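You operate a simulated robot arm through the tools that you are given. There is no shell and no other tool. Be economical: measure what you need, move in short steps, check, and stop when the job is done.

Carry out the task below with a simulated robot arm. There is one attempt and no reset: what you move stays moved.

JOB
Teach sensor 61 at 7 cm.
Fine: seat it in the cradle, switch the tester on, set its slide to the mark, then press TEACH once; leave it seated and the tester on.

The check looks at the end state, three seconds after you hand in, the way a careful person would. Anything else that was tipped, shoved, dropped, spilled or broken makes it a failure.

ROBOT AND FRAMES
A 7-joint arm with a two-finger parallel gripper, fixed in place. Base frame: the origin is at the foot of the arm, x ahead of it, y to its left, z up; the work surface is at about z = 900. Lengths are in mm, angles in rad, forces in N, time in s.
With the tool pointing down near the work surface it reaches from about 240 to 680 mm from the base axis. Its first joint turns from -1.152 to 1.152 rad. Payload 2.4 kg.
The TCP is the grasp point between the finger pads, 30 mm short of the fingertips. In the tool frame z runs along the fingers and y along their closing line. The gripper opens to 94 mm. The fingers are 28 mm wide and 10 mm thick; the gripper's body (50 by 96 mm) begins 55 mm behind the TCP.
Orientation is that of the tool frame in the base frame, as [roll, pitch, yaw] about the fixed x, y, z axes, in that order (R = Rz(yaw) Ry(pitch) Rx(roll)). With the fingers straight down and closing along the base's y, the tool's x points along the base's -x, its y along +y and its z along -z.

CONTROLS
- The arm moves only by the tool step_arm. Its argument "commands" is a list of rows, each a list of 7 numbers: the turn, a rotation vector about the tool's x, y, z in units of 4 degrees (1.0 is 4 degrees), then the shift along the tool's x, y, z in units of 50 mm (1.0 is 50 mm), then the gripper command, from -1 (fully open) to 1 (shut), values between in proportion. In form: [[rx, ry, rz, tx, ty, tz, gripper], ...]. A call has 1 to 12 rows; each row shifts and turns the commanded pose from where the row before left it, along the tool's axes as they then stand. A call with a number of a shift or a turn outside -1 to 1 is refused whole. Each row takes 0.2 s and may step no farther than 50 mm and 0.15 rad from the row before; otherwise, or with a gripper value out of range, the whole call is refused. Where a pose cannot be reached the arm comes as near as it can. A force on the tool above 40 N (or 10 N above the force at the start of the call, whichever is more), or a blocked arm, ends the call early, and 0.2 s more pass. The fingers move at their own pace (about 153 mm/s each) and stop on an object; they squeeze with about 39 N. The grip force told is the motor's: it shows also when the fingers shut on nothing. Time passes only in rows, and 0.2 s behind the last, so rows that do not move let the fingers close. It gives the time, the measured TCP pose, the force on the tool (base axes), the opening and the grip force at its end, in the units of the frame above (readings bear some noise).
- Cameras (640 x 400 px; columns grow to the right, rows downward): "scene" is fixed at [20.9, 458.6, 1461]; the picture's right is [-0.89, -0.45, 0.00], its down [-0.18, 0.36, -0.92] and it looks along [0.41, -0.82, -0.40] (base axes); focal length 324 px, centre (320, 200). "wrist" rides on the gripper at [76, 14, -103] in the tool frame; the picture's right is [-0.18, 0.98, 0.00], its down [-0.75, -0.14, -0.64] and it looks along [-0.63, -0.12, 0.77] (tool axes); focal length 243 px, centre (320, 200). There is no depth. A picture from a camera that has moved, and an enlarged one, comes with that camera's place and axes in the base frame and with its lens.
- snapshot(camera): a new picture of that camera. No time passes.
- close_up(camera, box): a new picture of the part [left, top, right, bottom] of that camera's present view, enlarged. No time passes.
- hand_in(): hands the job in; it is judged then, once.

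Work in short steps. Places have to be worked out from the pictures, the camera data and where the tool is seen: move nearer, look again, correct. Check each grasp and each placing, and mend what went wrong. You have 120 turns and 84 pictures in all, those below and enlarged ones among them. Open the gripper and draw the arm clear of the work before you hand the job in, unless the task says otherwise; then end with one line.

The tools are called after ">>>" as name(argument=value, ...) on one line, values as JSON. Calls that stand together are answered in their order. step_arm: Moves the arm, as the interface text tells. Its arguments: {"type":"object","properties":{"commands":{"type":"array","items":{"type":"array","items":{"type":"number"}}}},"required":["commands"]} The other tools are called the same way: snapshot (camera) takes a picture; close_up (camera, box) takes an enlarged picture of a part of a camera's view; hand_in () hands the job in.

At the start:

```text
t: 0.0
eef_pos: [407.9, -166.3, 1244.2]
tool_rot: [3.141, 0.003, 3.141]
force: [0.9, 0.4, 0.5]
gripper_width: 94.2
gripper_force: 0.1
```

scene: 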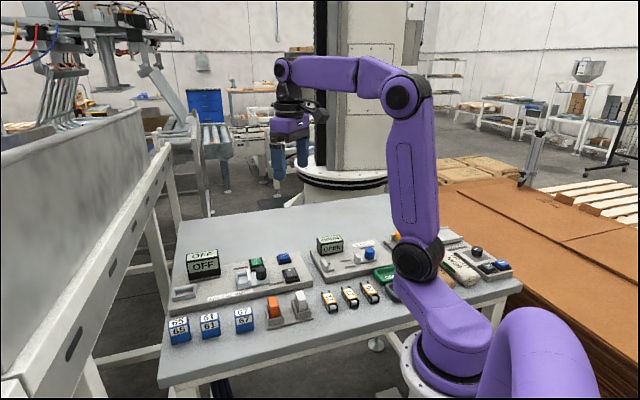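
wrist: 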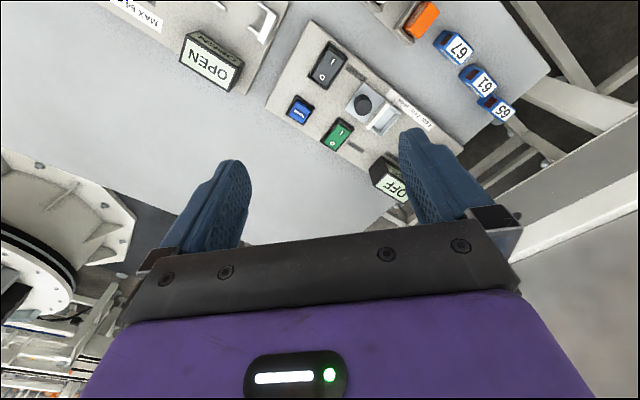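

The scene shows a tester panel (OFF display), three blue sensors 65/61/67 and other stations. I'll take enlargements to read details.

>>> close_up(camera="scene", box=[160, 230, 320, 340])

>>> close_up(camera="scene", box=[300, 220, 520, 320])

>>> close_up(camera="wrist", box=[250, 0, 560, 200])

```text
3.64 times, centred on (240, 285) of scene
camera zoom: at [20.9, 458.6, 1461.0], right [-0.89, -0.45, 0.0], down [-0.18, 0.36, -0.92], along [0.41, -0.82, -0.4], focal length 1177 px, centre (611, -109)
```

zoom: 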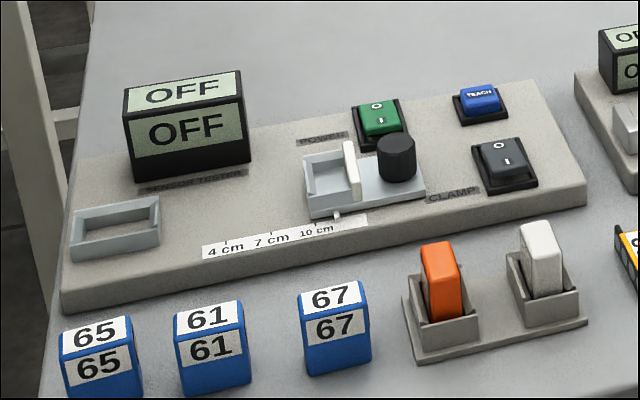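

```text
2.91 times, centred on (410, 270) of scene
camera zoom: at [20.9, 458.6, 1461.0], right [-0.89, -0.45, 0.0], down [-0.18, 0.36, -0.92], along [0.41, -0.82, -0.4], focal length 941 px, centre (58, -4)
```

zoom: 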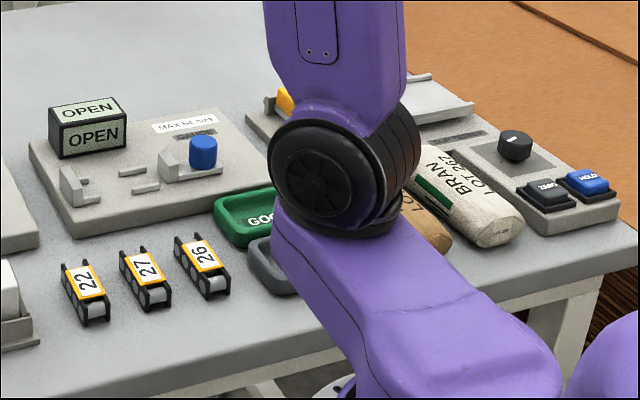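

```text
2.00 times, centred on (405, 100) of wrist
camera zoom: at [331.2, -151.3, 1346.0], right [0.18, 0.98, 0.0], down [0.75, -0.14, 0.64], along [0.63, -0.12, -0.77], focal length 485 px, centre (150, 400)
```

zoom: 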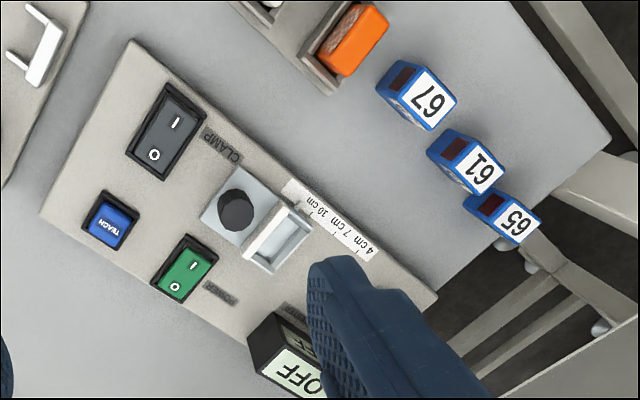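

Rough positions: sensor 61 near (471, 86), cradle near (605, 39), TEACH near (464, -203). I'll move the arm left to get a better wrist view.

>>> step_arm(commands=[[0, 0, 0, 0.3, 0.9, 0.2, -1], [0, 0, 0, 0.3, 0.9, 0.2, -1], [0, 0, 0, 0.3, 0.9, 0.2, -1], [0, 0, 0, 0, 0, 0, -1]])

>>> snapshot(camera="wrist")

```text
t: 1.0
eef_pos: [364.0, -30.0, 1215.3]
tool_rot: [3.14, 0.001, 3.14]
force: [0.4, -0.5, 0.0]
gripper_width: 93.9
gripper_force: 0.0
```

```text
78 pictures are left
camera wrist: at [287.4, -15.7, 1316.1], right [0.19, 0.98, 0.0], down [0.75, -0.14, 0.64], along [0.63, -0.12, -0.77], focal length 243 px, centre (320, 200)
```

wrist: 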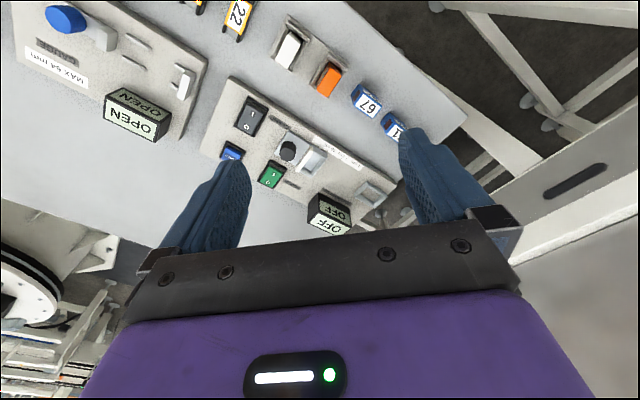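

The tester is now between the fingers. I'll enlarge this for measuring.

>>> close_up(camera="wrist", box=[200, 60, 424, 200])

```text
2.86 times, centred on (312, 130) of wrist
camera zoom: at [287.4, -15.7, 1316.1], right [0.19, 0.98, 0.0], down [0.75, -0.14, 0.64], along [0.63, -0.12, -0.77], focal length 693 px, centre (343, 400)
```

zoom: 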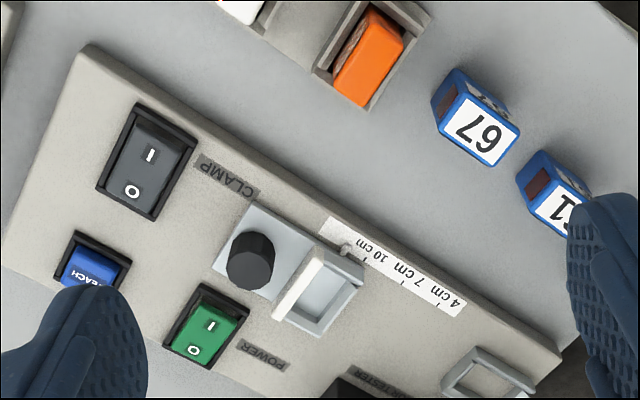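

Tester's long axis runs about 45° in the base frame; the pointer is near 11.5 cm, cradle near (599, 29). Next I look closely at sensor 61.

>>> step_arm(commands=[[0, 0, 0, -0.3, 0.8, 0.5, -1], [0, 0, 0, -0.3, 0.8, 0.5, -1], [0, 0, 0, -0.3, 0.72, 0.5, -1], [0, 0, 0, 0, 0, 0, -1]])

>>> snapshot(camera="wrist")

```text
t: 2.0
eef_pos: [407.5, 83.5, 1138.4]
tool_rot: [-3.141, 0.002, -3.14]
force: [0.3, -0.5, 0.0]
gripper_width: 93.7
gripper_force: 0.1
```

```text
76 pictures are left
camera wrist: at [332.2, 99.1, 1239.7], right [0.18, 0.98, 0.0], down [0.75, -0.14, 0.64], along [0.63, -0.12, -0.77], focal length 243 px, centre (320, 200)
```

wrist: 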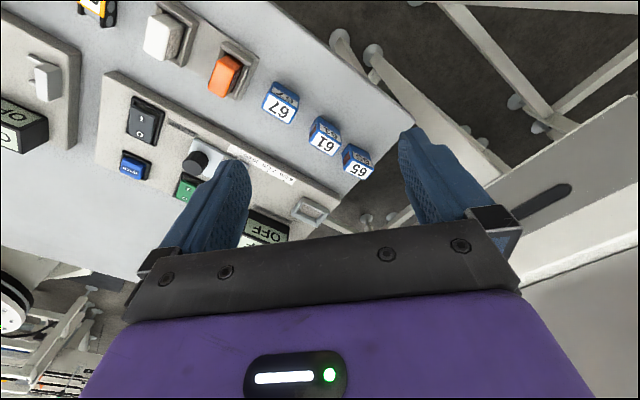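

>>> close_up(camera="wrist", box=[248, 60, 408, 160])

>>> close_up(camera="wrist", box=[240, 140, 400, 240])

```text
4.00 times, centred on (328, 110) of wrist
camera zoom: at [332.2, 99.1, 1239.7], right [0.18, 0.98, 0.0], down [0.75, -0.14, 0.64], along [0.63, -0.12, -0.77], focal length 970 px, centre (288, 560)
```

zoom: 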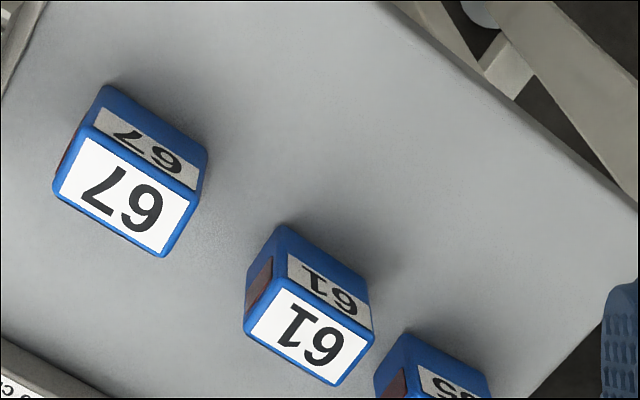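

```text
4.00 times, centred on (320, 190) of wrist
camera zoom: at [332.2, 99.1, 1239.7], right [0.18, 0.98, 0.0], down [0.75, -0.14, 0.64], along [0.63, -0.12, -0.77], focal length 970 px, centre (320, 240)
```

zoom: 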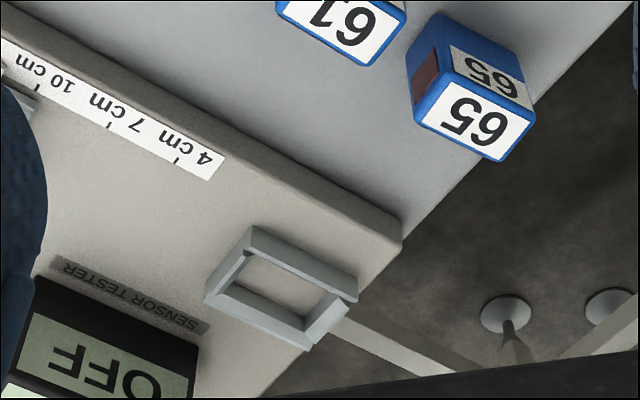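

Sensor 61: about 37×22×45 mm, centred near (480, 78), long axis ~45° with its window facing the slide, same as the cradle. I'll turn the tool 45° so the fingers close across its narrow width.

>>> step_arm(commands=[[0, 0, -0.9375, 0, 0, 0, -1], [0, 0, -0.9375, 0, 0, 0, -1], [0, 0, -0.9375, 0, 0, 0, -1], [0, 0, -0.9375, 0, 0, 0, -1], [0, 0, -0.9375, 0, 0, 0, -1], [0, 0, -0.9375, 0, 0, 0, -1], [0, 0, -0.9375, 0, 0, 0, -1], [0, 0, -0.9375, 0, 0, 0, -1], [0, 0, -0.9375, 0, 0, 0, -1], [0, 0, -0.9375, 0, 0, 0, -1], [0, 0, -0.9375, 0, 0, 0, -1], [0, 0, -0.9375, 0, 0, 0, -1]])

>>> snapshot(camera="wrist")

```text
t: 4.6
eef_pos: [409.1, 84.5, 1138.8]
tool_rot: [3.141, 0.004, -2.356]
force: [0.3, 0.1, 0.0]
gripper_width: 93.9
gripper_force: 0.0
```

```text
73 pictures are left
camera wrist: at [344.6, 41.9, 1240.5], right [-0.57, 0.82, 0.0], down [0.63, 0.43, 0.64], along [0.53, 0.36, -0.76], focal length 243 px, centre (320, 200)
```

wrist: 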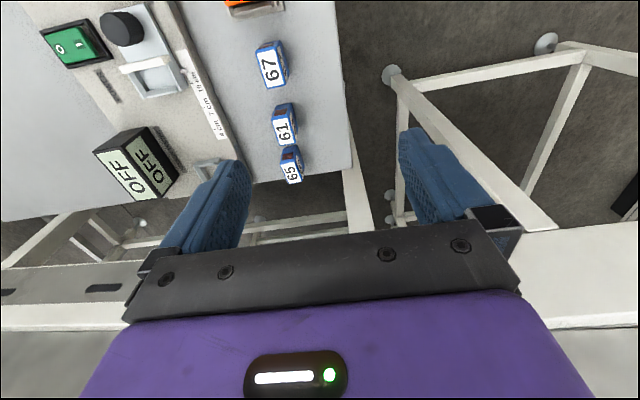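

Yaw aligned. I'll shift over sensor 61 and lower partly, then re-measure.

>>> step_arm(commands=[[0, 0, 0, -0.2, -0.55, 0.7, -1], [0, 0, 0, -0.2, -0.55, 0.7, -1], [0, 0, 0, 0, 0, 0, -1]])

>>> snapshot(camera="wrist")

>>> close_up(camera="wrist", box=[220, 60, 412, 180])

```text
t: 5.4
eef_pos: [462.8, 56.1, 1066.6]
tool_rot: [3.14, 0.005, -2.356]
force: [1.1, 0.9, 1.0]
gripper_width: 94.1
gripper_force: 0.0
```

```text
72 pictures are left
camera wrist: at [397.5, 13.9, 1168.7], right [-0.56, 0.83, 0.0], down [0.63, 0.43, 0.64], along [0.53, 0.36, -0.76], focal length 243 px, centre (320, 200)
```

wrist: 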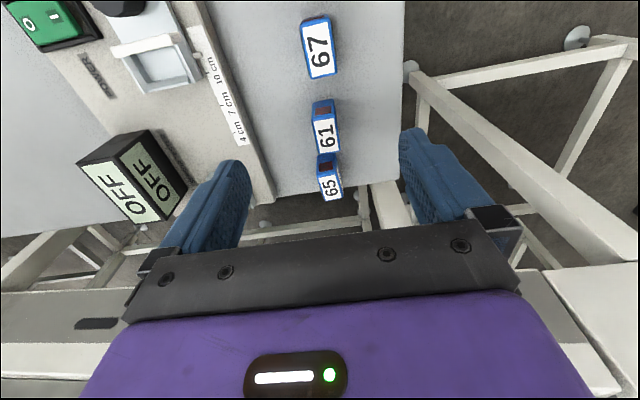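

```text
3.33 times, centred on (316, 120) of wrist
camera zoom: at [397.5, 13.9, 1168.7], right [-0.56, 0.83, 0.0], down [0.63, 0.43, 0.64], along [0.53, 0.36, -0.76], focal length 809 px, centre (333, 467)
```

zoom: 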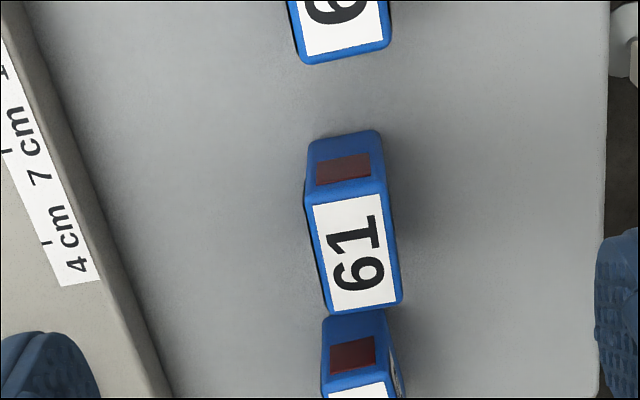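

Sensor 61 centred at (481, 79), yaw 45°. I'll descend with the fingers part open, straddling it.

>>> step_arm(commands=[[0, 0, 0, -0.58, 0.06, 0.4, -0.3], [0, 0, 0, 0, 0, 0.8, -0.3], [0, 0, 0, 0, 0, 0.6, -0.3], [0, 0, 0, 0, 0, 0.6, -0.3], [0, 0, 0, 0, 0, 0, -0.3]])

>>> close_up(camera="wrist", box=[160, 0, 480, 200])

```text
t: 6.6
eef_pos: [481.5, 81.0, 949.5]
tool_rot: [3.141, 0.005, -2.356]
force: [1.0, -0.2, 0.0]
gripper_width: 61.1
gripper_force: 0.1
```

```text
2.00 times, centred on (320, 100) of wrist
camera zoom: at [416.4, 36.9, 1050.8], right [-0.56, 0.83, 0.0], down [0.63, 0.43, 0.64], along [0.53, 0.36, -0.76], focal length 485 px, centre (320, 400)
```

zoom: 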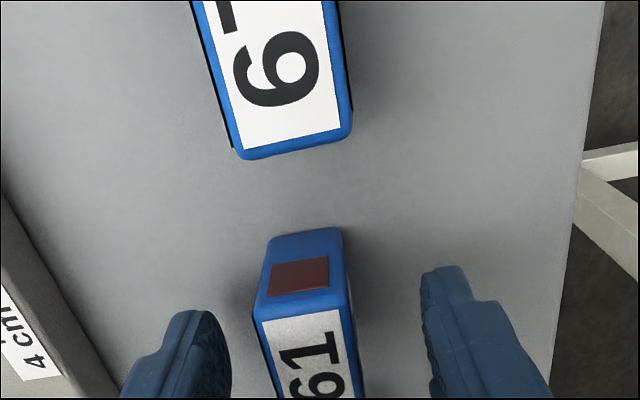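

Sensor lies between the fingers. Lower 5 mm and close.

>>> step_arm(commands=[[0, 0, 0, 0, 0, 0.1, -0.3], [0, 0, 0, 0, 0, 0, 0.2], [0, 0, 0, 0, 0, 0, 1], [0, 0, 0, 0, 0, 0, 1], [0, 0, 0, 0, 0, 0, 1]])

>>> close_up(camera="wrist", box=[160, 0, 480, 200])

```text
t: 7.8
eef_pos: [479.8, 80.1, 946.5]
tool_rot: [-3.14, 0.002, -2.356]
force: [-0.2, 0.2, 0.1]
gripper_width: 27.4
gripper_force: 38.5
```

```text
2.00 times, centred on (320, 100) of wrist
camera zoom: at [415.8, 37.3, 1046.4], right [-0.56, 0.83, 0.0], down [0.63, 0.43, 0.64], along [0.53, 0.36, -0.77], focal length 485 px, centre (320, 400)
```

zoom: 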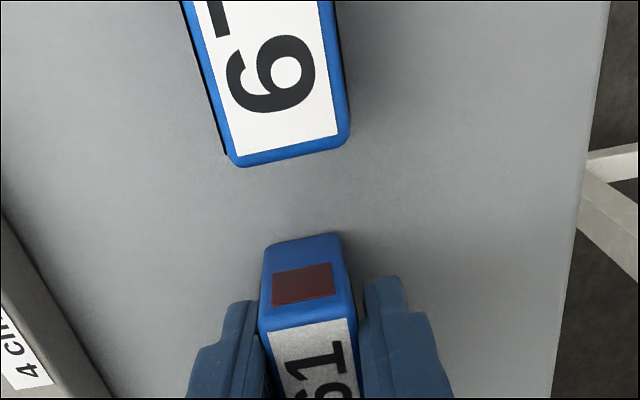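

Gripped at 27.4 mm. Lift straight up and check.

>>> step_arm(commands=[[0, 0, 0, 0, 0, -0.4, 1], [0, 0, 0, 0, 0, -0.8, 1], [0, 0, 0, 0, 0, -0.8, 1], [0, 0, 0, 0, 0, -0.4, 1], [0, 0, 0, 0, 0, 0, 1]])

>>> snapshot(camera="wrist")

>>> snapshot(camera="scene")

```text
t: 9.0
eef_pos: [478.6, 81.4, 1065.5]
tool_rot: [3.141, 0.001, -2.357]
force: [-0.2, -0.4, -0.6]
gripper_width: 27.7
gripper_force: 39.3
```

```text
68 pictures are left
camera wrist: at [414.5, 38.7, 1166.7], right [-0.56, 0.83, 0.0], down [0.63, 0.43, 0.64], along [0.53, 0.36, -0.77], focal length 243 px, centre (320, 200)
```

wrist: 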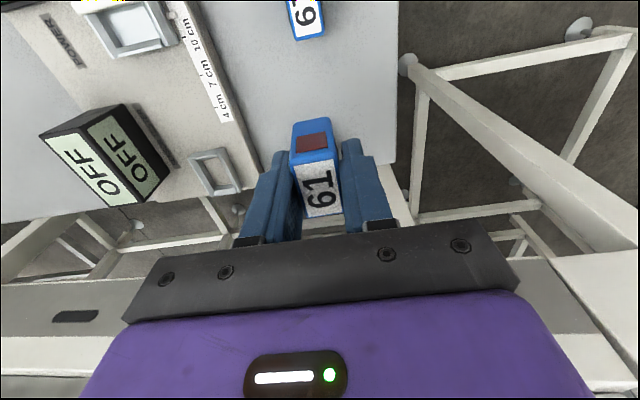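

```text
67 pictures are left
```

scene: 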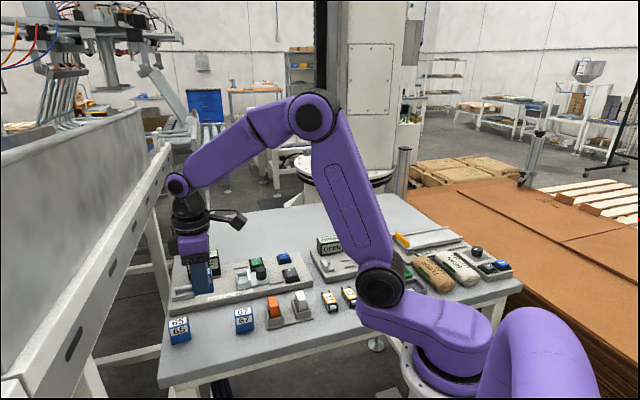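

Held well; the cradle is visible left of the sensor. Enlarging to measure it.

>>> close_up(camera="wrist", box=[160, 120, 288, 200])

>>> close_up(camera="wrist", box=[60, 0, 252, 120])

```text
5.00 times, centred on (224, 160) of wrist
camera zoom: at [414.5, 38.7, 1166.7], right [-0.56, 0.83, 0.0], down [0.63, 0.43, 0.64], along [0.53, 0.36, -0.77], focal length 1213 px, centre (800, 400)
```

zoom: 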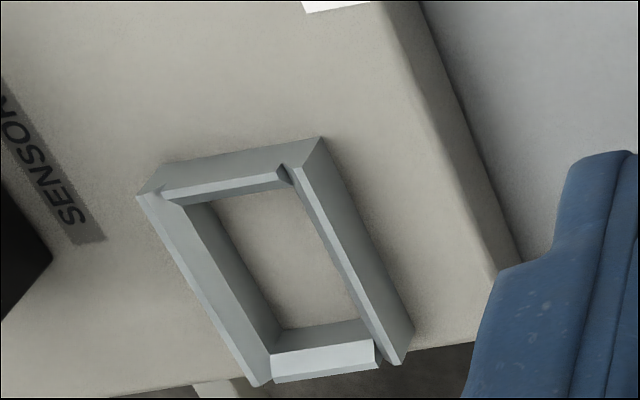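

```text
3.33 times, centred on (156, 60) of wrist
camera zoom: at [414.5, 38.7, 1166.7], right [-0.56, 0.83, 0.0], down [0.63, 0.43, 0.64], along [0.53, 0.36, -0.77], focal length 809 px, centre (867, 667)
```

zoom: 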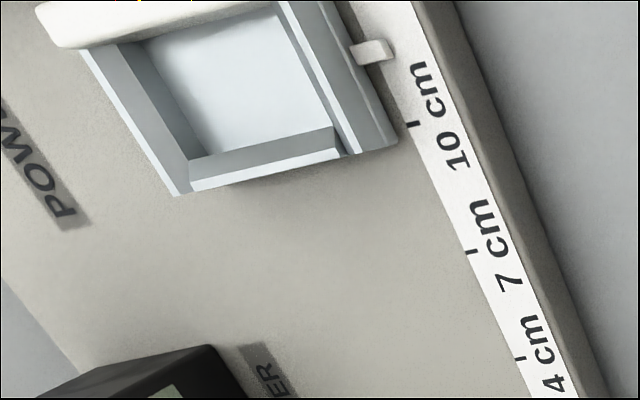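

Cradle appears near (620, 30), opening ~28×39. I'll approach to a nearer offset and measure again for a second bearing.

>>> step_arm(commands=[[0, 0, 0, -0.4, -0.7, 0.3, 1], [0, 0, 0, -0.4, -0.7, 0.3, 1], [0, 0, 0, 0, 0, 0, 1]])

>>> snapshot(camera="wrist")

```text
t: 9.8
eef_pos: [559.2, 61.1, 1037.2]
tool_rot: [3.141, 0.004, -2.356]
force: [-0.1, 0.3, -0.8]
gripper_width: 27.4
gripper_force: 38.9
```

```text
64 pictures are left
camera wrist: at [494.3, 18.5, 1138.7], right [-0.56, 0.83, 0.0], down [0.63, 0.43, 0.64], along [0.53, 0.36, -0.77], focal length 243 px, centre (320, 200)
```

wrist: 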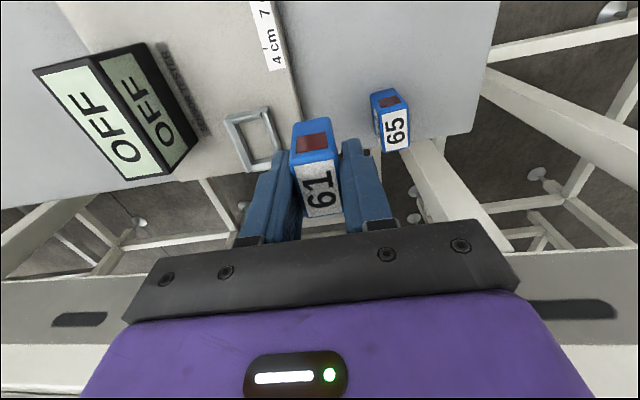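

>>> close_up(camera="wrist", box=[200, 90, 328, 170])

```text
5.00 times, centred on (264, 130) of wrist
camera zoom: at [494.3, 18.5, 1138.7], right [-0.56, 0.83, 0.0], down [0.63, 0.43, 0.64], along [0.53, 0.36, -0.77], focal length 1213 px, centre (600, 550)
```

zoom: 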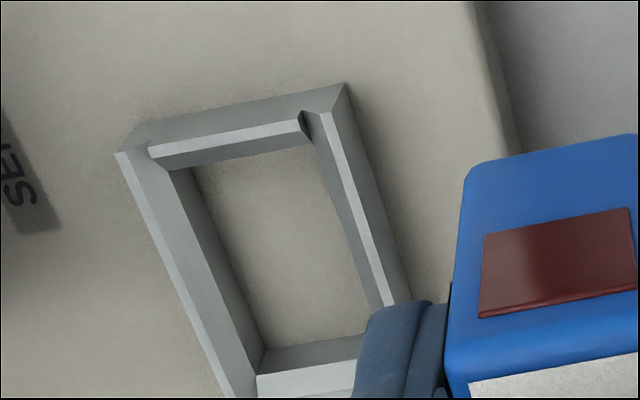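

Triangulated: panel top z≈916, cradle centre ≈(617.5, 29.6), opening ~30×44, chamfered. Moving above it with the sensor's bottom ~35 mm over the panel.

>>> step_arm(commands=[[0, 0, 0, -0.19, -0.64, 0.1, 1], [0, 0, 0, -0.19, -0.63, 0.2, 1], [0, 0, 0, 0, 0, 0.3, 1], [0, 0, 0, 0, 0, 0.2, 1], [0, 0, 0, 0, 0, 0, 1]])

>>> close_up(camera="wrist", box=[220, 60, 412, 180])

>>> close_up(camera="scene", box=[150, 230, 246, 290])

```text
t: 11.0
eef_pos: [615.5, 31.4, 994.9]
tool_rot: [-3.141, 0.002, -2.357]
force: [-0.5, 0.5, 0.0]
gripper_width: 27.4
gripper_force: 39.1
```

```text
3.33 times, centred on (316, 120) of wrist
camera zoom: at [551.8, -12.4, 1096.8], right [-0.56, 0.83, 0.0], down [0.63, 0.43, 0.64], along [0.53, 0.36, -0.77], focal length 809 px, centre (333, 467)
```

zoom: 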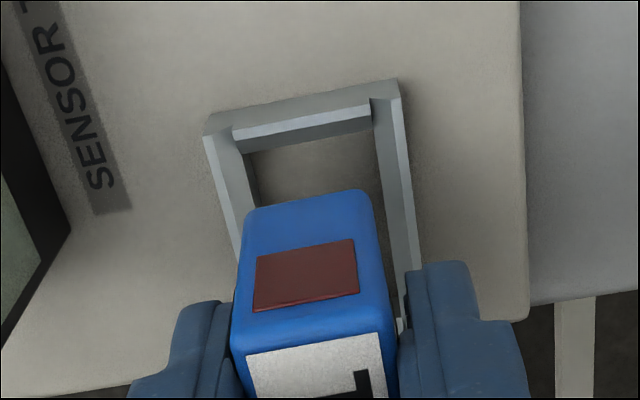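

```text
6.67 times, centred on (198, 260) of scene
camera zoom: at [20.9, 458.6, 1461.0], right [-0.89, -0.45, 0.0], down [-0.18, 0.36, -0.92], along [0.41, -0.82, -0.4], focal length 2157 px, centre (1133, -200)
```

zoom: 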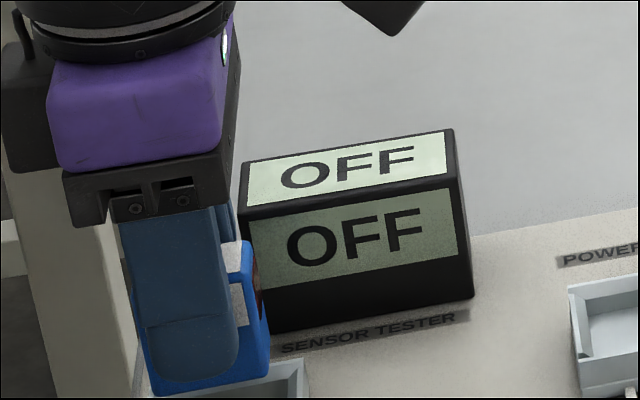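

Sensor is aligned with the cradle within ~1 mm (n≈415, e≈458). Descending gently.

>>> step_arm(commands=[[0, 0, 0, 0, 0, 0.2, 1], [0, 0, 0, 0, 0, 0.15, 1], [0, 0, 0, 0, 0, 0.1, 1], [0, 0, 0, 0, 0, 0.08, 1], [0, 0, 0, 0, 0, 0, 1]])

>>> close_up(camera="wrist", box=[220, 60, 412, 180])

>>> close_up(camera="scene", box=[150, 245, 246, 305])

```text
t: 12.2
eef_pos: [616.6, 30.4, 969.8]
tool_rot: [3.141, 0.001, -2.358]
force: [0.5, -0.5, -0.9]
gripper_width: 27.4
gripper_force: 39.1
```

```text
3.33 times, centred on (316, 120) of wrist
camera zoom: at [551.2, -12.6, 1071.0], right [-0.56, 0.83, 0.0], down [0.63, 0.43, 0.64], along [0.53, 0.36, -0.77], focal length 809 px, centre (333, 467)
```

zoom: 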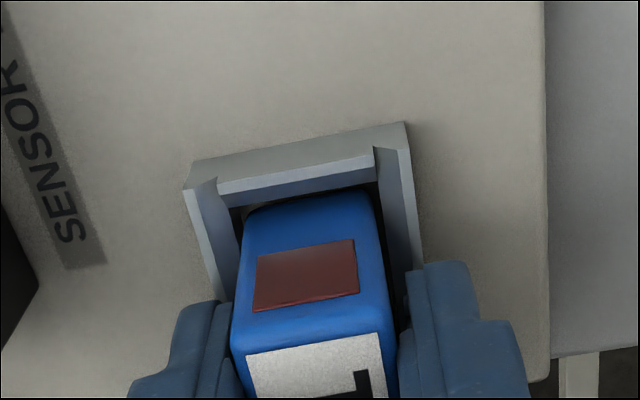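

```text
6.67 times, centred on (198, 275) of scene
camera zoom: at [20.9, 458.6, 1461.0], right [-0.89, -0.45, 0.0], down [-0.18, 0.36, -0.92], along [0.41, -0.82, -0.4], focal length 2157 px, centre (1133, -300)
```

zoom: 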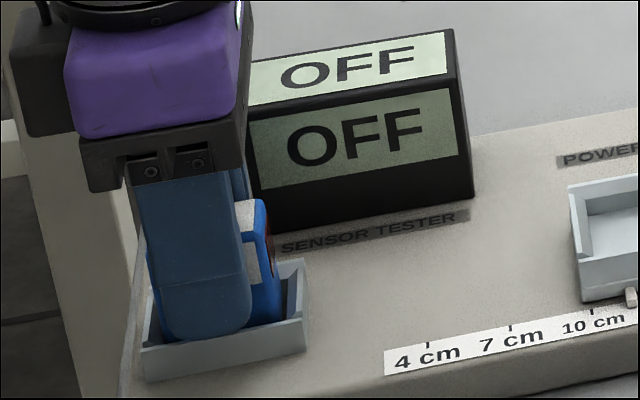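

Sensor is entering the cradle; ~7 mm to go. Lower slowly watching the force.

>>> step_arm(commands=[[0, 0, 0, 0, 0, 0.06, 1], [0, 0, 0, 0, 0, 0.04, 1], [0, 0, 0, 0, 0, 0, 1]])

>>> close_up(camera="wrist", box=[220, 60, 412, 180])

>>> close_up(camera="scene", box=[150, 245, 246, 305])

```text
t: 13.0
eef_pos: [616.4, 30.4, 965.7]
tool_rot: [-3.137, 0.006, -2.357]
force: [-3.0, -0.2, 18.4]
gripper_width: 27.3
gripper_force: 38.8
```

```text
3.33 times, centred on (316, 120) of wrist
camera zoom: at [551.9, -12.9, 1067.3], right [-0.56, 0.83, 0.0], down [0.63, 0.43, 0.65], along [0.53, 0.36, -0.76], focal length 809 px, centre (333, 467)
```

zoom: 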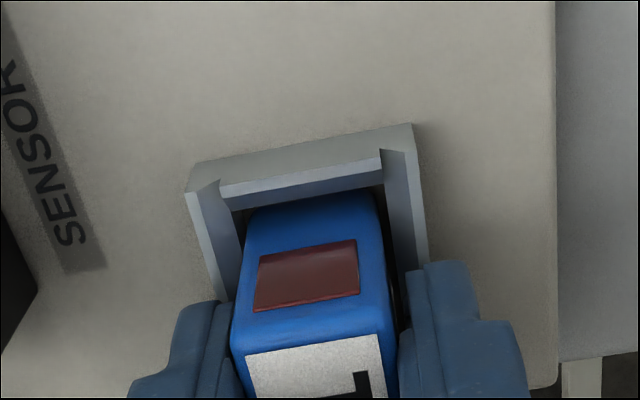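

```text
6.67 times, centred on (198, 275) of scene
camera zoom: at [20.4, 458.6, 1461.0], right [-0.89, -0.45, 0.0], down [-0.18, 0.36, -0.92], along [0.41, -0.82, -0.4], focal length 2157 px, centre (1133, -300)
```

zoom: 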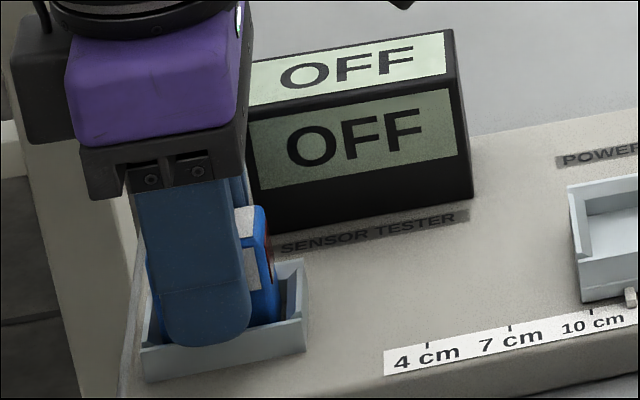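

Contact at 18 N: sensor essentially at the floor. I'll ease up 1.5 mm and open moderately.

>>> step_arm(commands=[[0, 0, 0, 0, 0, -0.03, 1], [0, 0, 0, 0, 0, 0, 0.35], [0, 0, 0, 0, 0, 0, 0.15], [0, 0, 0, 0, 0, 0, 0.15]])

>>> close_up(camera="wrist", box=[220, 60, 412, 180])

>>> close_up(camera="scene", box=[150, 245, 246, 305])

```text
t: 14.0
eef_pos: [616.3, 29.0, 965.9]
tool_rot: [-3.141, 0.001, -2.356]
force: [3.7, -4.1, 6.3]
gripper_width: 36.8
gripper_force: 0.0
```

```text
3.33 times, centred on (316, 120) of wrist
camera zoom: at [551.6, -13.5, 1067.5], right [-0.56, 0.83, 0.0], down [0.63, 0.43, 0.64], along [0.53, 0.36, -0.77], focal length 809 px, centre (333, 467)
```

zoom: 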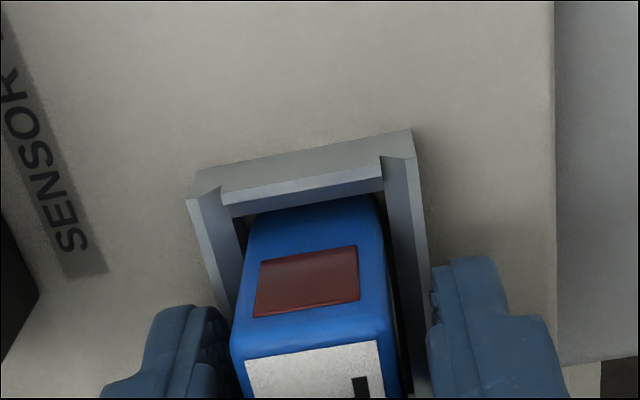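

```text
6.67 times, centred on (198, 275) of scene
camera zoom: at [20.9, 458.5, 1461.1], right [-0.89, -0.45, 0.0], down [-0.18, 0.36, -0.92], along [0.41, -0.82, -0.4], focal length 2157 px, centre (1133, -300)
```

zoom: 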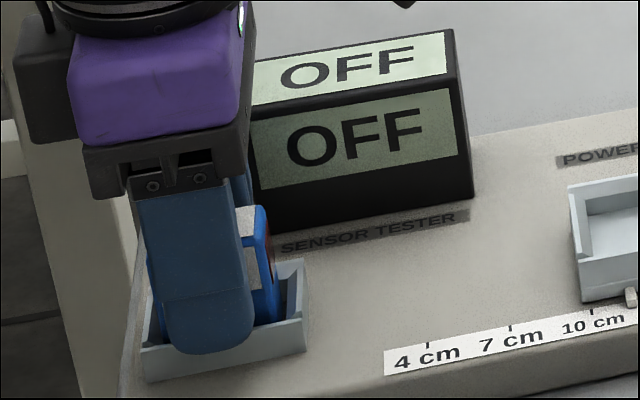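

The fingertip touches the wall chamfer; raise while holding this opening, then widen.

>>> step_arm(commands=[[0, 0, 0, 0, 0, -0.1, 0.2], [0, 0, 0, 0, 0, -0.1, 0.15], [0, 0, 0, 0, 0, -0.2, 0], [0, 0, 0, 0, 0, -0.6, -0.2], [0, 0, 0, 0.6, 0, -0.6, -0.2], [0, 0, 0, 0.6, 0, 0, -0.2]])

>>> snapshot(camera="wrist")

>>> close_up(camera="scene", box=[150, 245, 246, 305])

```text
t: 15.4
eef_pos: [574.3, -10.6, 1045.2]
tool_rot: [-3.141, 0.004, -2.356]
force: [-0.5, -0.1, 0.3]
gripper_width: 56.6
gripper_force: 0.1
```

```text
54 pictures are left
camera wrist: at [508.8, -53.7, 1147.5], right [-0.56, 0.83, 0.0], down [0.63, 0.43, 0.64], along [0.53, 0.36, -0.76], focal length 243 px, centre (320, 200)
```

wrist: 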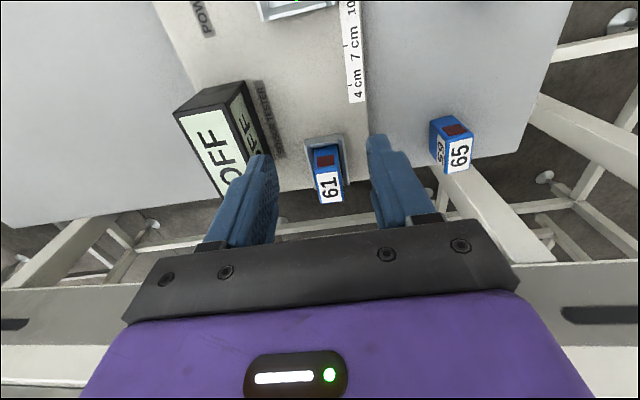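

```text
6.67 times, centred on (198, 275) of scene
camera zoom: at [20.9, 458.7, 1461.0], right [-0.89, -0.45, 0.0], down [-0.18, 0.36, -0.92], along [0.41, -0.82, -0.4], focal length 2157 px, centre (1133, -300)
```

zoom: 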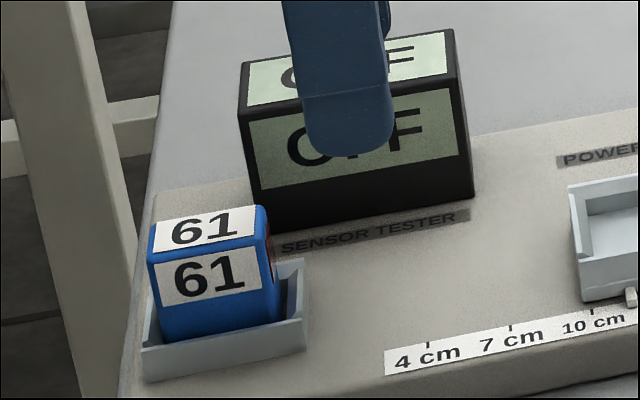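

Released; let me check it's level and fully down.

>>> close_up(camera="wrist", box=[280, 120, 376, 210])

>>> close_up(camera="scene", box=[166, 268, 206, 308])

```text
4.44 times, centred on (328, 165) of wrist
camera zoom: at [508.8, -53.7, 1147.5], right [-0.56, 0.83, 0.0], down [0.63, 0.43, 0.64], along [0.53, 0.36, -0.76], focal length 1078 px, centre (284, 356)
```

zoom: 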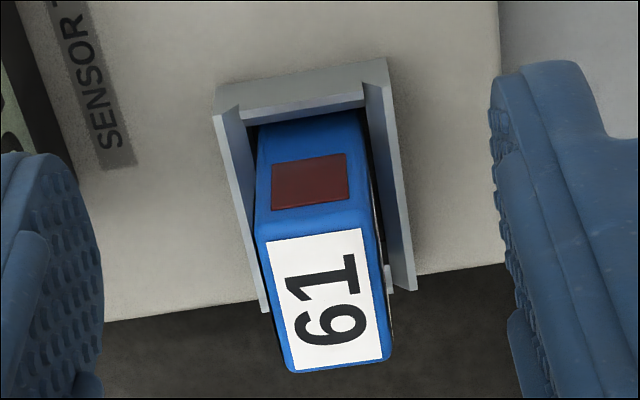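

```text
10.00 times, centred on (186, 288) of scene
camera zoom: at [20.9, 458.7, 1461.0], right [-0.89, -0.45, 0.0], down [-0.18, 0.36, -0.92], along [0.41, -0.82, -0.4], focal length 3236 px, centre (1660, -680)
```

zoom: 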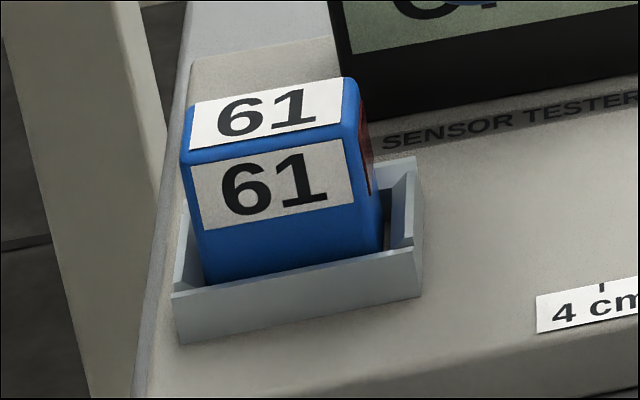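

Looks seated and upright. To be sure, I'll press lightly on its top with closed fingertips, which also measures its height (expected contact at TCP z≈991).

>>> step_arm(commands=[[0, 0, 0, -0.6, 0, 0, 1], [0, 0, 0, -0.57, 0, 0, 1], [0, 0, 0, 0, 0, 0.5, 1], [0, 0, 0, 0, 0, 0.4, 1], [0, 0, 0, 0, 0, 0.1, 1], [0, 0, 0, 0, 0, 0.04, 1], [0, 0, 0, 0, 0, 0, 1]])

```text
t: 16.7
eef_pos: [612.8, 29.4, 1000.5]
tool_rot: [-3.139, 0.005, -2.358]
force: [-5.3, -0.3, 10.8]
gripper_width: 0.0
gripper_force: 32.8
stopped in row 6: the force on the tool passed its limit (the readings are from after the stop); the commanded pose is now the measured one
```

Contact at TCP 1000.5. Check what's touching.

>>> close_up(camera="scene", box=[156, 246, 220, 310])

>>> close_up(camera="wrist", box=[240, 80, 400, 180])

```text
6.25 times, centred on (188, 278) of scene
camera zoom: at [20.5, 458.6, 1461.0], right [-0.89, -0.45, 0.0], down [-0.18, 0.36, -0.92], along [0.41, -0.82, -0.4], focal length 2023 px, centre (1145, -288)
```

zoom: 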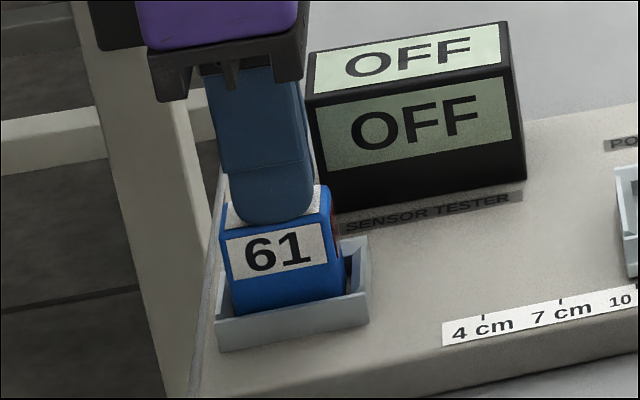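

```text
4.00 times, centred on (320, 130) of wrist
camera zoom: at [549.0, -14.1, 1101.2], right [-0.56, 0.83, 0.0], down [0.63, 0.43, 0.65], along [0.53, 0.36, -0.76], focal length 970 px, centre (320, 480)
```

zoom: 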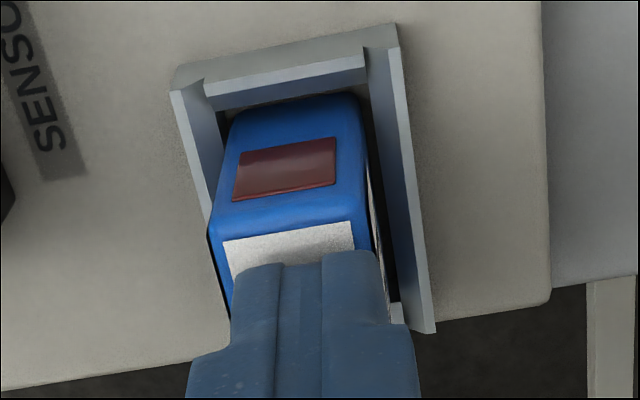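

The sensor sits upright and square. One more small push to confirm it's bottomed out.

>>> step_arm(commands=[[0, 0, 0, 0, 0, 0.02, 1], [0, 0, 0, 0, 0, 0.02, 1], [0, 0, 0, 0, 0, 0, 1]])

```text
t: 17.5
eef_pos: [614.3, 28.4, 999.7]
tool_rot: [-3.133, 0.009, -2.355]
force: [-13.1, -0.1, 36.8]
gripper_width: 0.1
gripper_force: 32.8
```

Firm at the floor: seated. Now lift and go back along the tester for a close look at rocker, knob and TEACH.

>>> step_arm(commands=[[0, 0, 0, 0, 0, -0.8, 1], [0, 0, 0, 0, 0, -0.8, 1], [0, 0, 0, 0.2, 0, -0.8, 1], [0, 0, 0, 0.9, -0.2, 0, 1], [0, 0, 0, 0.9, -0.2, 0, 1], [0, 0, 0, 0.9, -0.2, 0, 1], [0, 0, 0, 0.9, -0.12, 0, 1], [0, 0, 0, 0.9, 0, 0, 1], [0, 0, 0, 0, 0, 0, 1]])

>>> snapshot(camera="wrist")

>>> close_up(camera="scene", box=[160, 230, 320, 330])

```text
t: 19.5
eef_pos: [473.3, -163.8, 1116.6]
tool_rot: [-3.138, 0.005, -2.357]
force: [0.0, -0.4, 0.4]
gripper_width: 0.0
gripper_force: 32.6
```

```text
48 pictures are left
camera wrist: at [409.9, -206.9, 1217.9], right [-0.56, 0.83, 0.0], down [0.63, 0.43, 0.65], along [0.54, 0.36, -0.76], focal length 243 px, centre (320, 200)
```

wrist: 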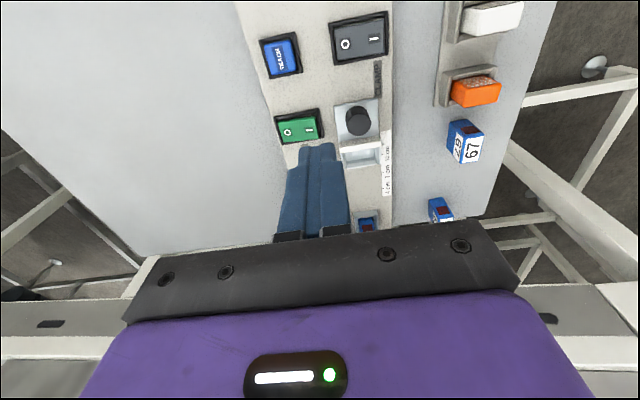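

```text
4.00 times, centred on (240, 280) of scene
camera zoom: at [20.9, 458.6, 1461.0], right [-0.89, -0.45, 0.0], down [-0.18, 0.36, -0.92], along [0.41, -0.82, -0.4], focal length 1294 px, centre (640, -120)
```

zoom: 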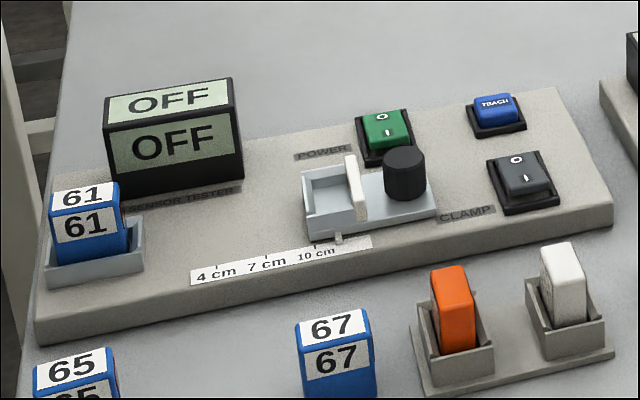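

Close-ups of power rocker, TEACH and slide for measuring.

>>> close_up(camera="wrist", box=[250, 20, 410, 120])

>>> close_up(camera="wrist", box=[265, 90, 409, 180])

```text
4.00 times, centred on (330, 70) of wrist
camera zoom: at [409.9, -206.9, 1217.9], right [-0.56, 0.83, 0.0], down [0.63, 0.43, 0.65], along [0.54, 0.36, -0.76], focal length 970 px, centre (280, 720)
```

zoom: 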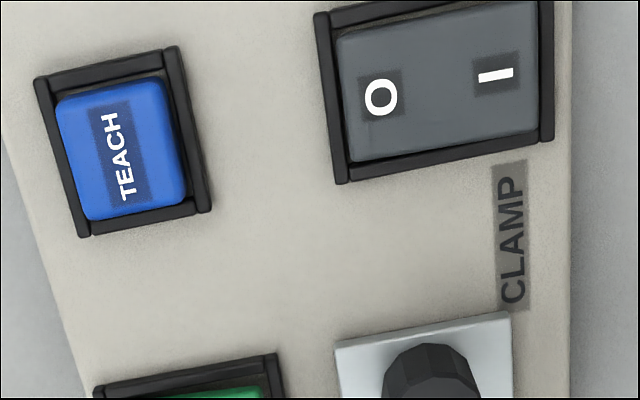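

```text
4.44 times, centred on (337, 135) of wrist
camera zoom: at [409.9, -206.9, 1217.9], right [-0.56, 0.83, 0.0], down [0.63, 0.43, 0.65], along [0.54, 0.36, -0.76], focal length 1078 px, centre (244, 489)
```

zoom: 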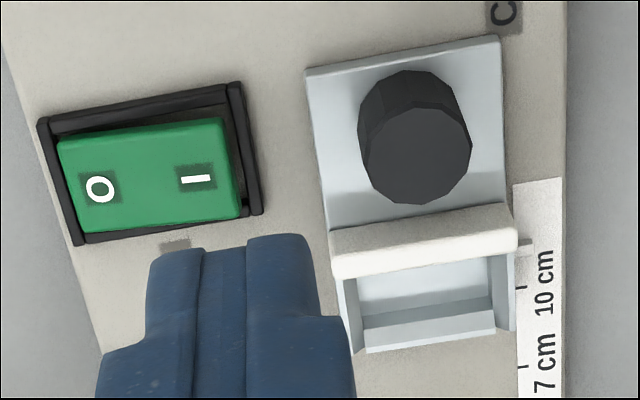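

Power rocker: "I" half is raised, at about e≈266, n≈472 in tester axes (x≈521, y≈-146). Move above it, closed fingers, and check.

>>> step_arm(commands=[[0, 0, 0, -0.5, -0.22, 0.4, 1], [0, 0, 0, -0.43, -0.21, 0.6, 1], [0, 0, 0, 0, 0, 0.9, 1], [0, 0, 0, 0, 0, 0.8, 1], [0, 0, 0, 0, 0, 0, 1]])

>>> close_up(camera="wrist", box=[200, 0, 440, 150])

>>> close_up(camera="scene", box=[208, 220, 304, 300])

```text
t: 20.7
eef_pos: [523.0, -144.8, 982.2]
tool_rot: [-3.138, 0.005, -2.357]
force: [0.3, 0.8, 0.3]
gripper_width: 0.0
gripper_force: 33.7
```

```text
2.67 times, centred on (320, 75) of wrist
camera zoom: at [457.9, -188.1, 1083.4], right [-0.56, 0.83, 0.0], down [0.63, 0.43, 0.65], along [0.53, 0.36, -0.76], focal length 647 px, centre (320, 533)
```

zoom: 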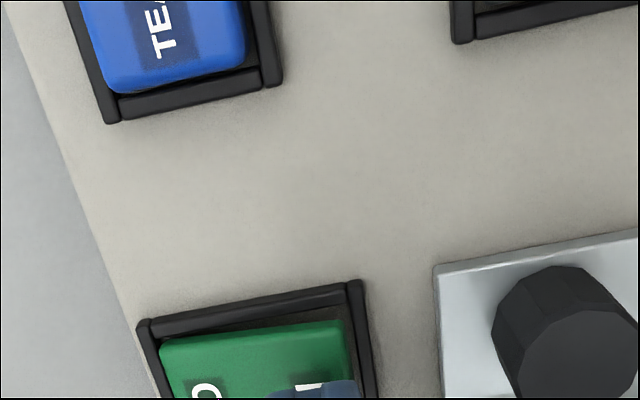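

```text
5.00 times, centred on (256, 260) of scene
camera zoom: at [20.9, 458.6, 1461.0], right [-0.89, -0.45, 0.0], down [-0.18, 0.36, -0.92], along [0.41, -0.82, -0.4], focal length 1618 px, centre (640, -100)
```

zoom: 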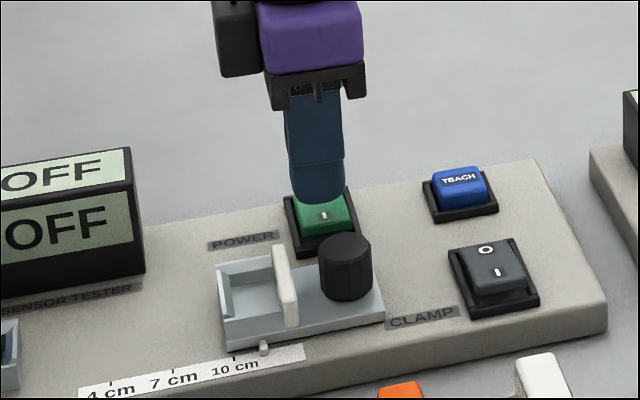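

Positioned over the "I" half. Press down in small steps.

>>> step_arm(commands=[[0, 0, 0, 0, 0, 0.2, 1], [0, 0, 0, 0, 0, 0.1, 1], [0, 0, 0, 0, 0, 0.06, 1], [0, 0, 0, 0, 0, 0.06, 1], [0, 0, 0, 0, 0, 0.04, 1]])

>>> close_up(camera="scene", box=[160, 220, 304, 300])

```text
t: 21.8
eef_pos: [522.5, -144.4, 963.7]
tool_rot: [-3.135, 0.007, -2.358]
force: [-7.3, 2.7, 12.1]
gripper_width: 0.0
gripper_force: 32.7
stopped in row 5: the force on the tool passed its limit (the readings are from after the stop); the commanded pose is now the measured one
```

```text
4.44 times, centred on (232, 260) of scene
camera zoom: at [20.5, 458.8, 1461.0], right [-0.89, -0.45, 0.0], down [-0.18, 0.36, -0.92], along [0.41, -0.82, -0.4], focal length 1438 px, centre (711, -67)
```

zoom: 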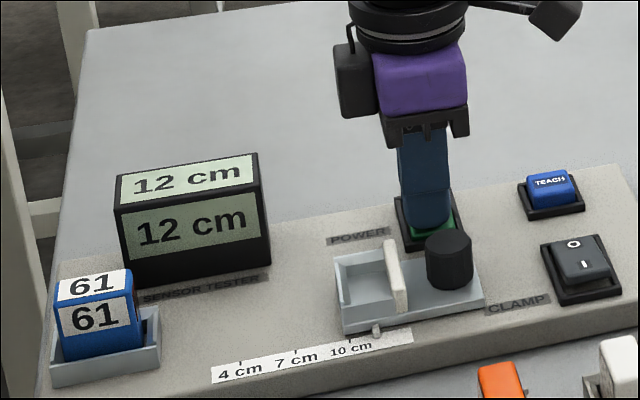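

Tester is on: display reads 12 cm. Now lift and move over the slide knob (≈ e 261, n 414.5), fingers part open to straddle it across the slide direction.

>>> step_arm(commands=[[0, 0, 0, 0, 0, -0.7, 1], [0, 0, 0, 0, 0, -0.6, 0.5], [0, 0, 0, 0.06, 0.6, 0, -0.15], [0, 0, 0, 0.06, 0.54, 0, -0.15], [0, 0, 0, 0, 0, 0, -0.15]])

>>> snapshot(camera="wrist")

>>> close_up(camera="scene", box=[160, 220, 304, 300])

```text
t: 23.0
eef_pos: [477.3, -110.9, 1028.2]
tool_rot: [-3.136, 0.006, -2.355]
force: [0.3, -0.4, -0.3]
gripper_width: 54.2
gripper_force: 0.0
```

```text
41 pictures are left
camera wrist: at [412.3, -152.7, 1129.5], right [-0.56, 0.83, 0.0], down [0.63, 0.43, 0.65], along [0.54, 0.36, -0.76], focal length 243 px, centre (320, 200)
```

wrist: 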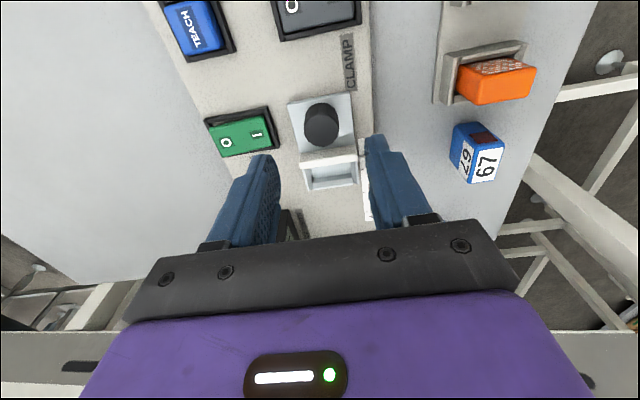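

```text
4.44 times, centred on (232, 260) of scene
camera zoom: at [20.9, 458.7, 1461.0], right [-0.89, -0.45, 0.0], down [-0.18, 0.36, -0.92], along [0.41, -0.82, -0.4], focal length 1438 px, centre (711, -67)
```

zoom: 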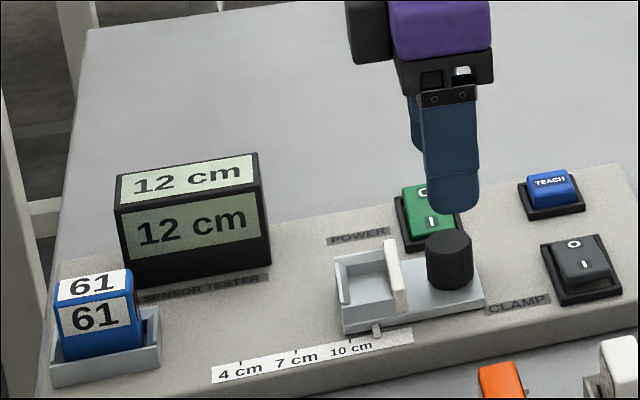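

Knob is nearly centred between the fingers. Descend around it.

>>> step_arm(commands=[[0, 0, 0, 0, 0.05, 0.3, -0.15], [0, 0, 0, 0, 0, 0.5, -0.15], [0, 0, 0, 0, 0, 0.25, -0.15], [0, 0, 0, 0, 0, 0.15, -0.15], [0, 0, 0, 0, 0, 0, -0.15]])

>>> close_up(camera="scene", box=[208, 235, 304, 305])

>>> close_up(camera="wrist", box=[200, 40, 440, 190])

```text
t: 24.2
eef_pos: [475.6, -106.9, 968.8]
tool_rot: [-3.135, 0.005, -2.356]
force: [0.3, 0.0, 0.3]
gripper_width: 54.2
gripper_force: 0.1
```

```text
5.71 times, centred on (256, 270) of scene
camera zoom: at [20.9, 458.6, 1461.0], right [-0.89, -0.45, 0.0], down [-0.18, 0.36, -0.92], along [0.41, -0.82, -0.4], focal length 1849 px, centre (686, -200)
```

zoom: 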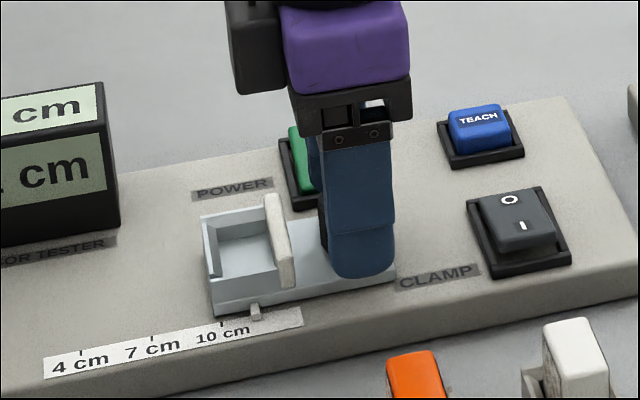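

```text
2.67 times, centred on (320, 115) of wrist
camera zoom: at [411.0, -149.6, 1069.7], right [-0.56, 0.83, -0.01], down [0.63, 0.43, 0.65], along [0.54, 0.36, -0.76], focal length 647 px, centre (320, 427)
```

zoom: 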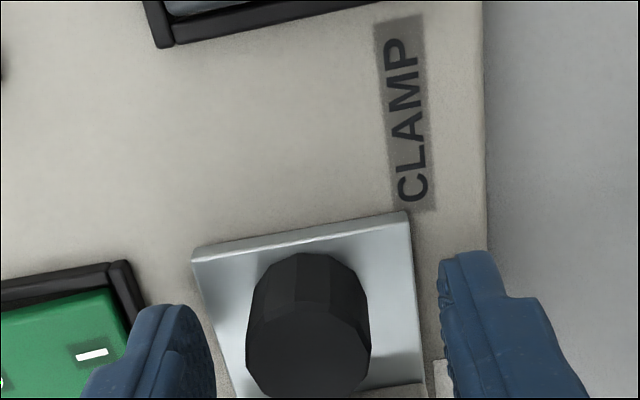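

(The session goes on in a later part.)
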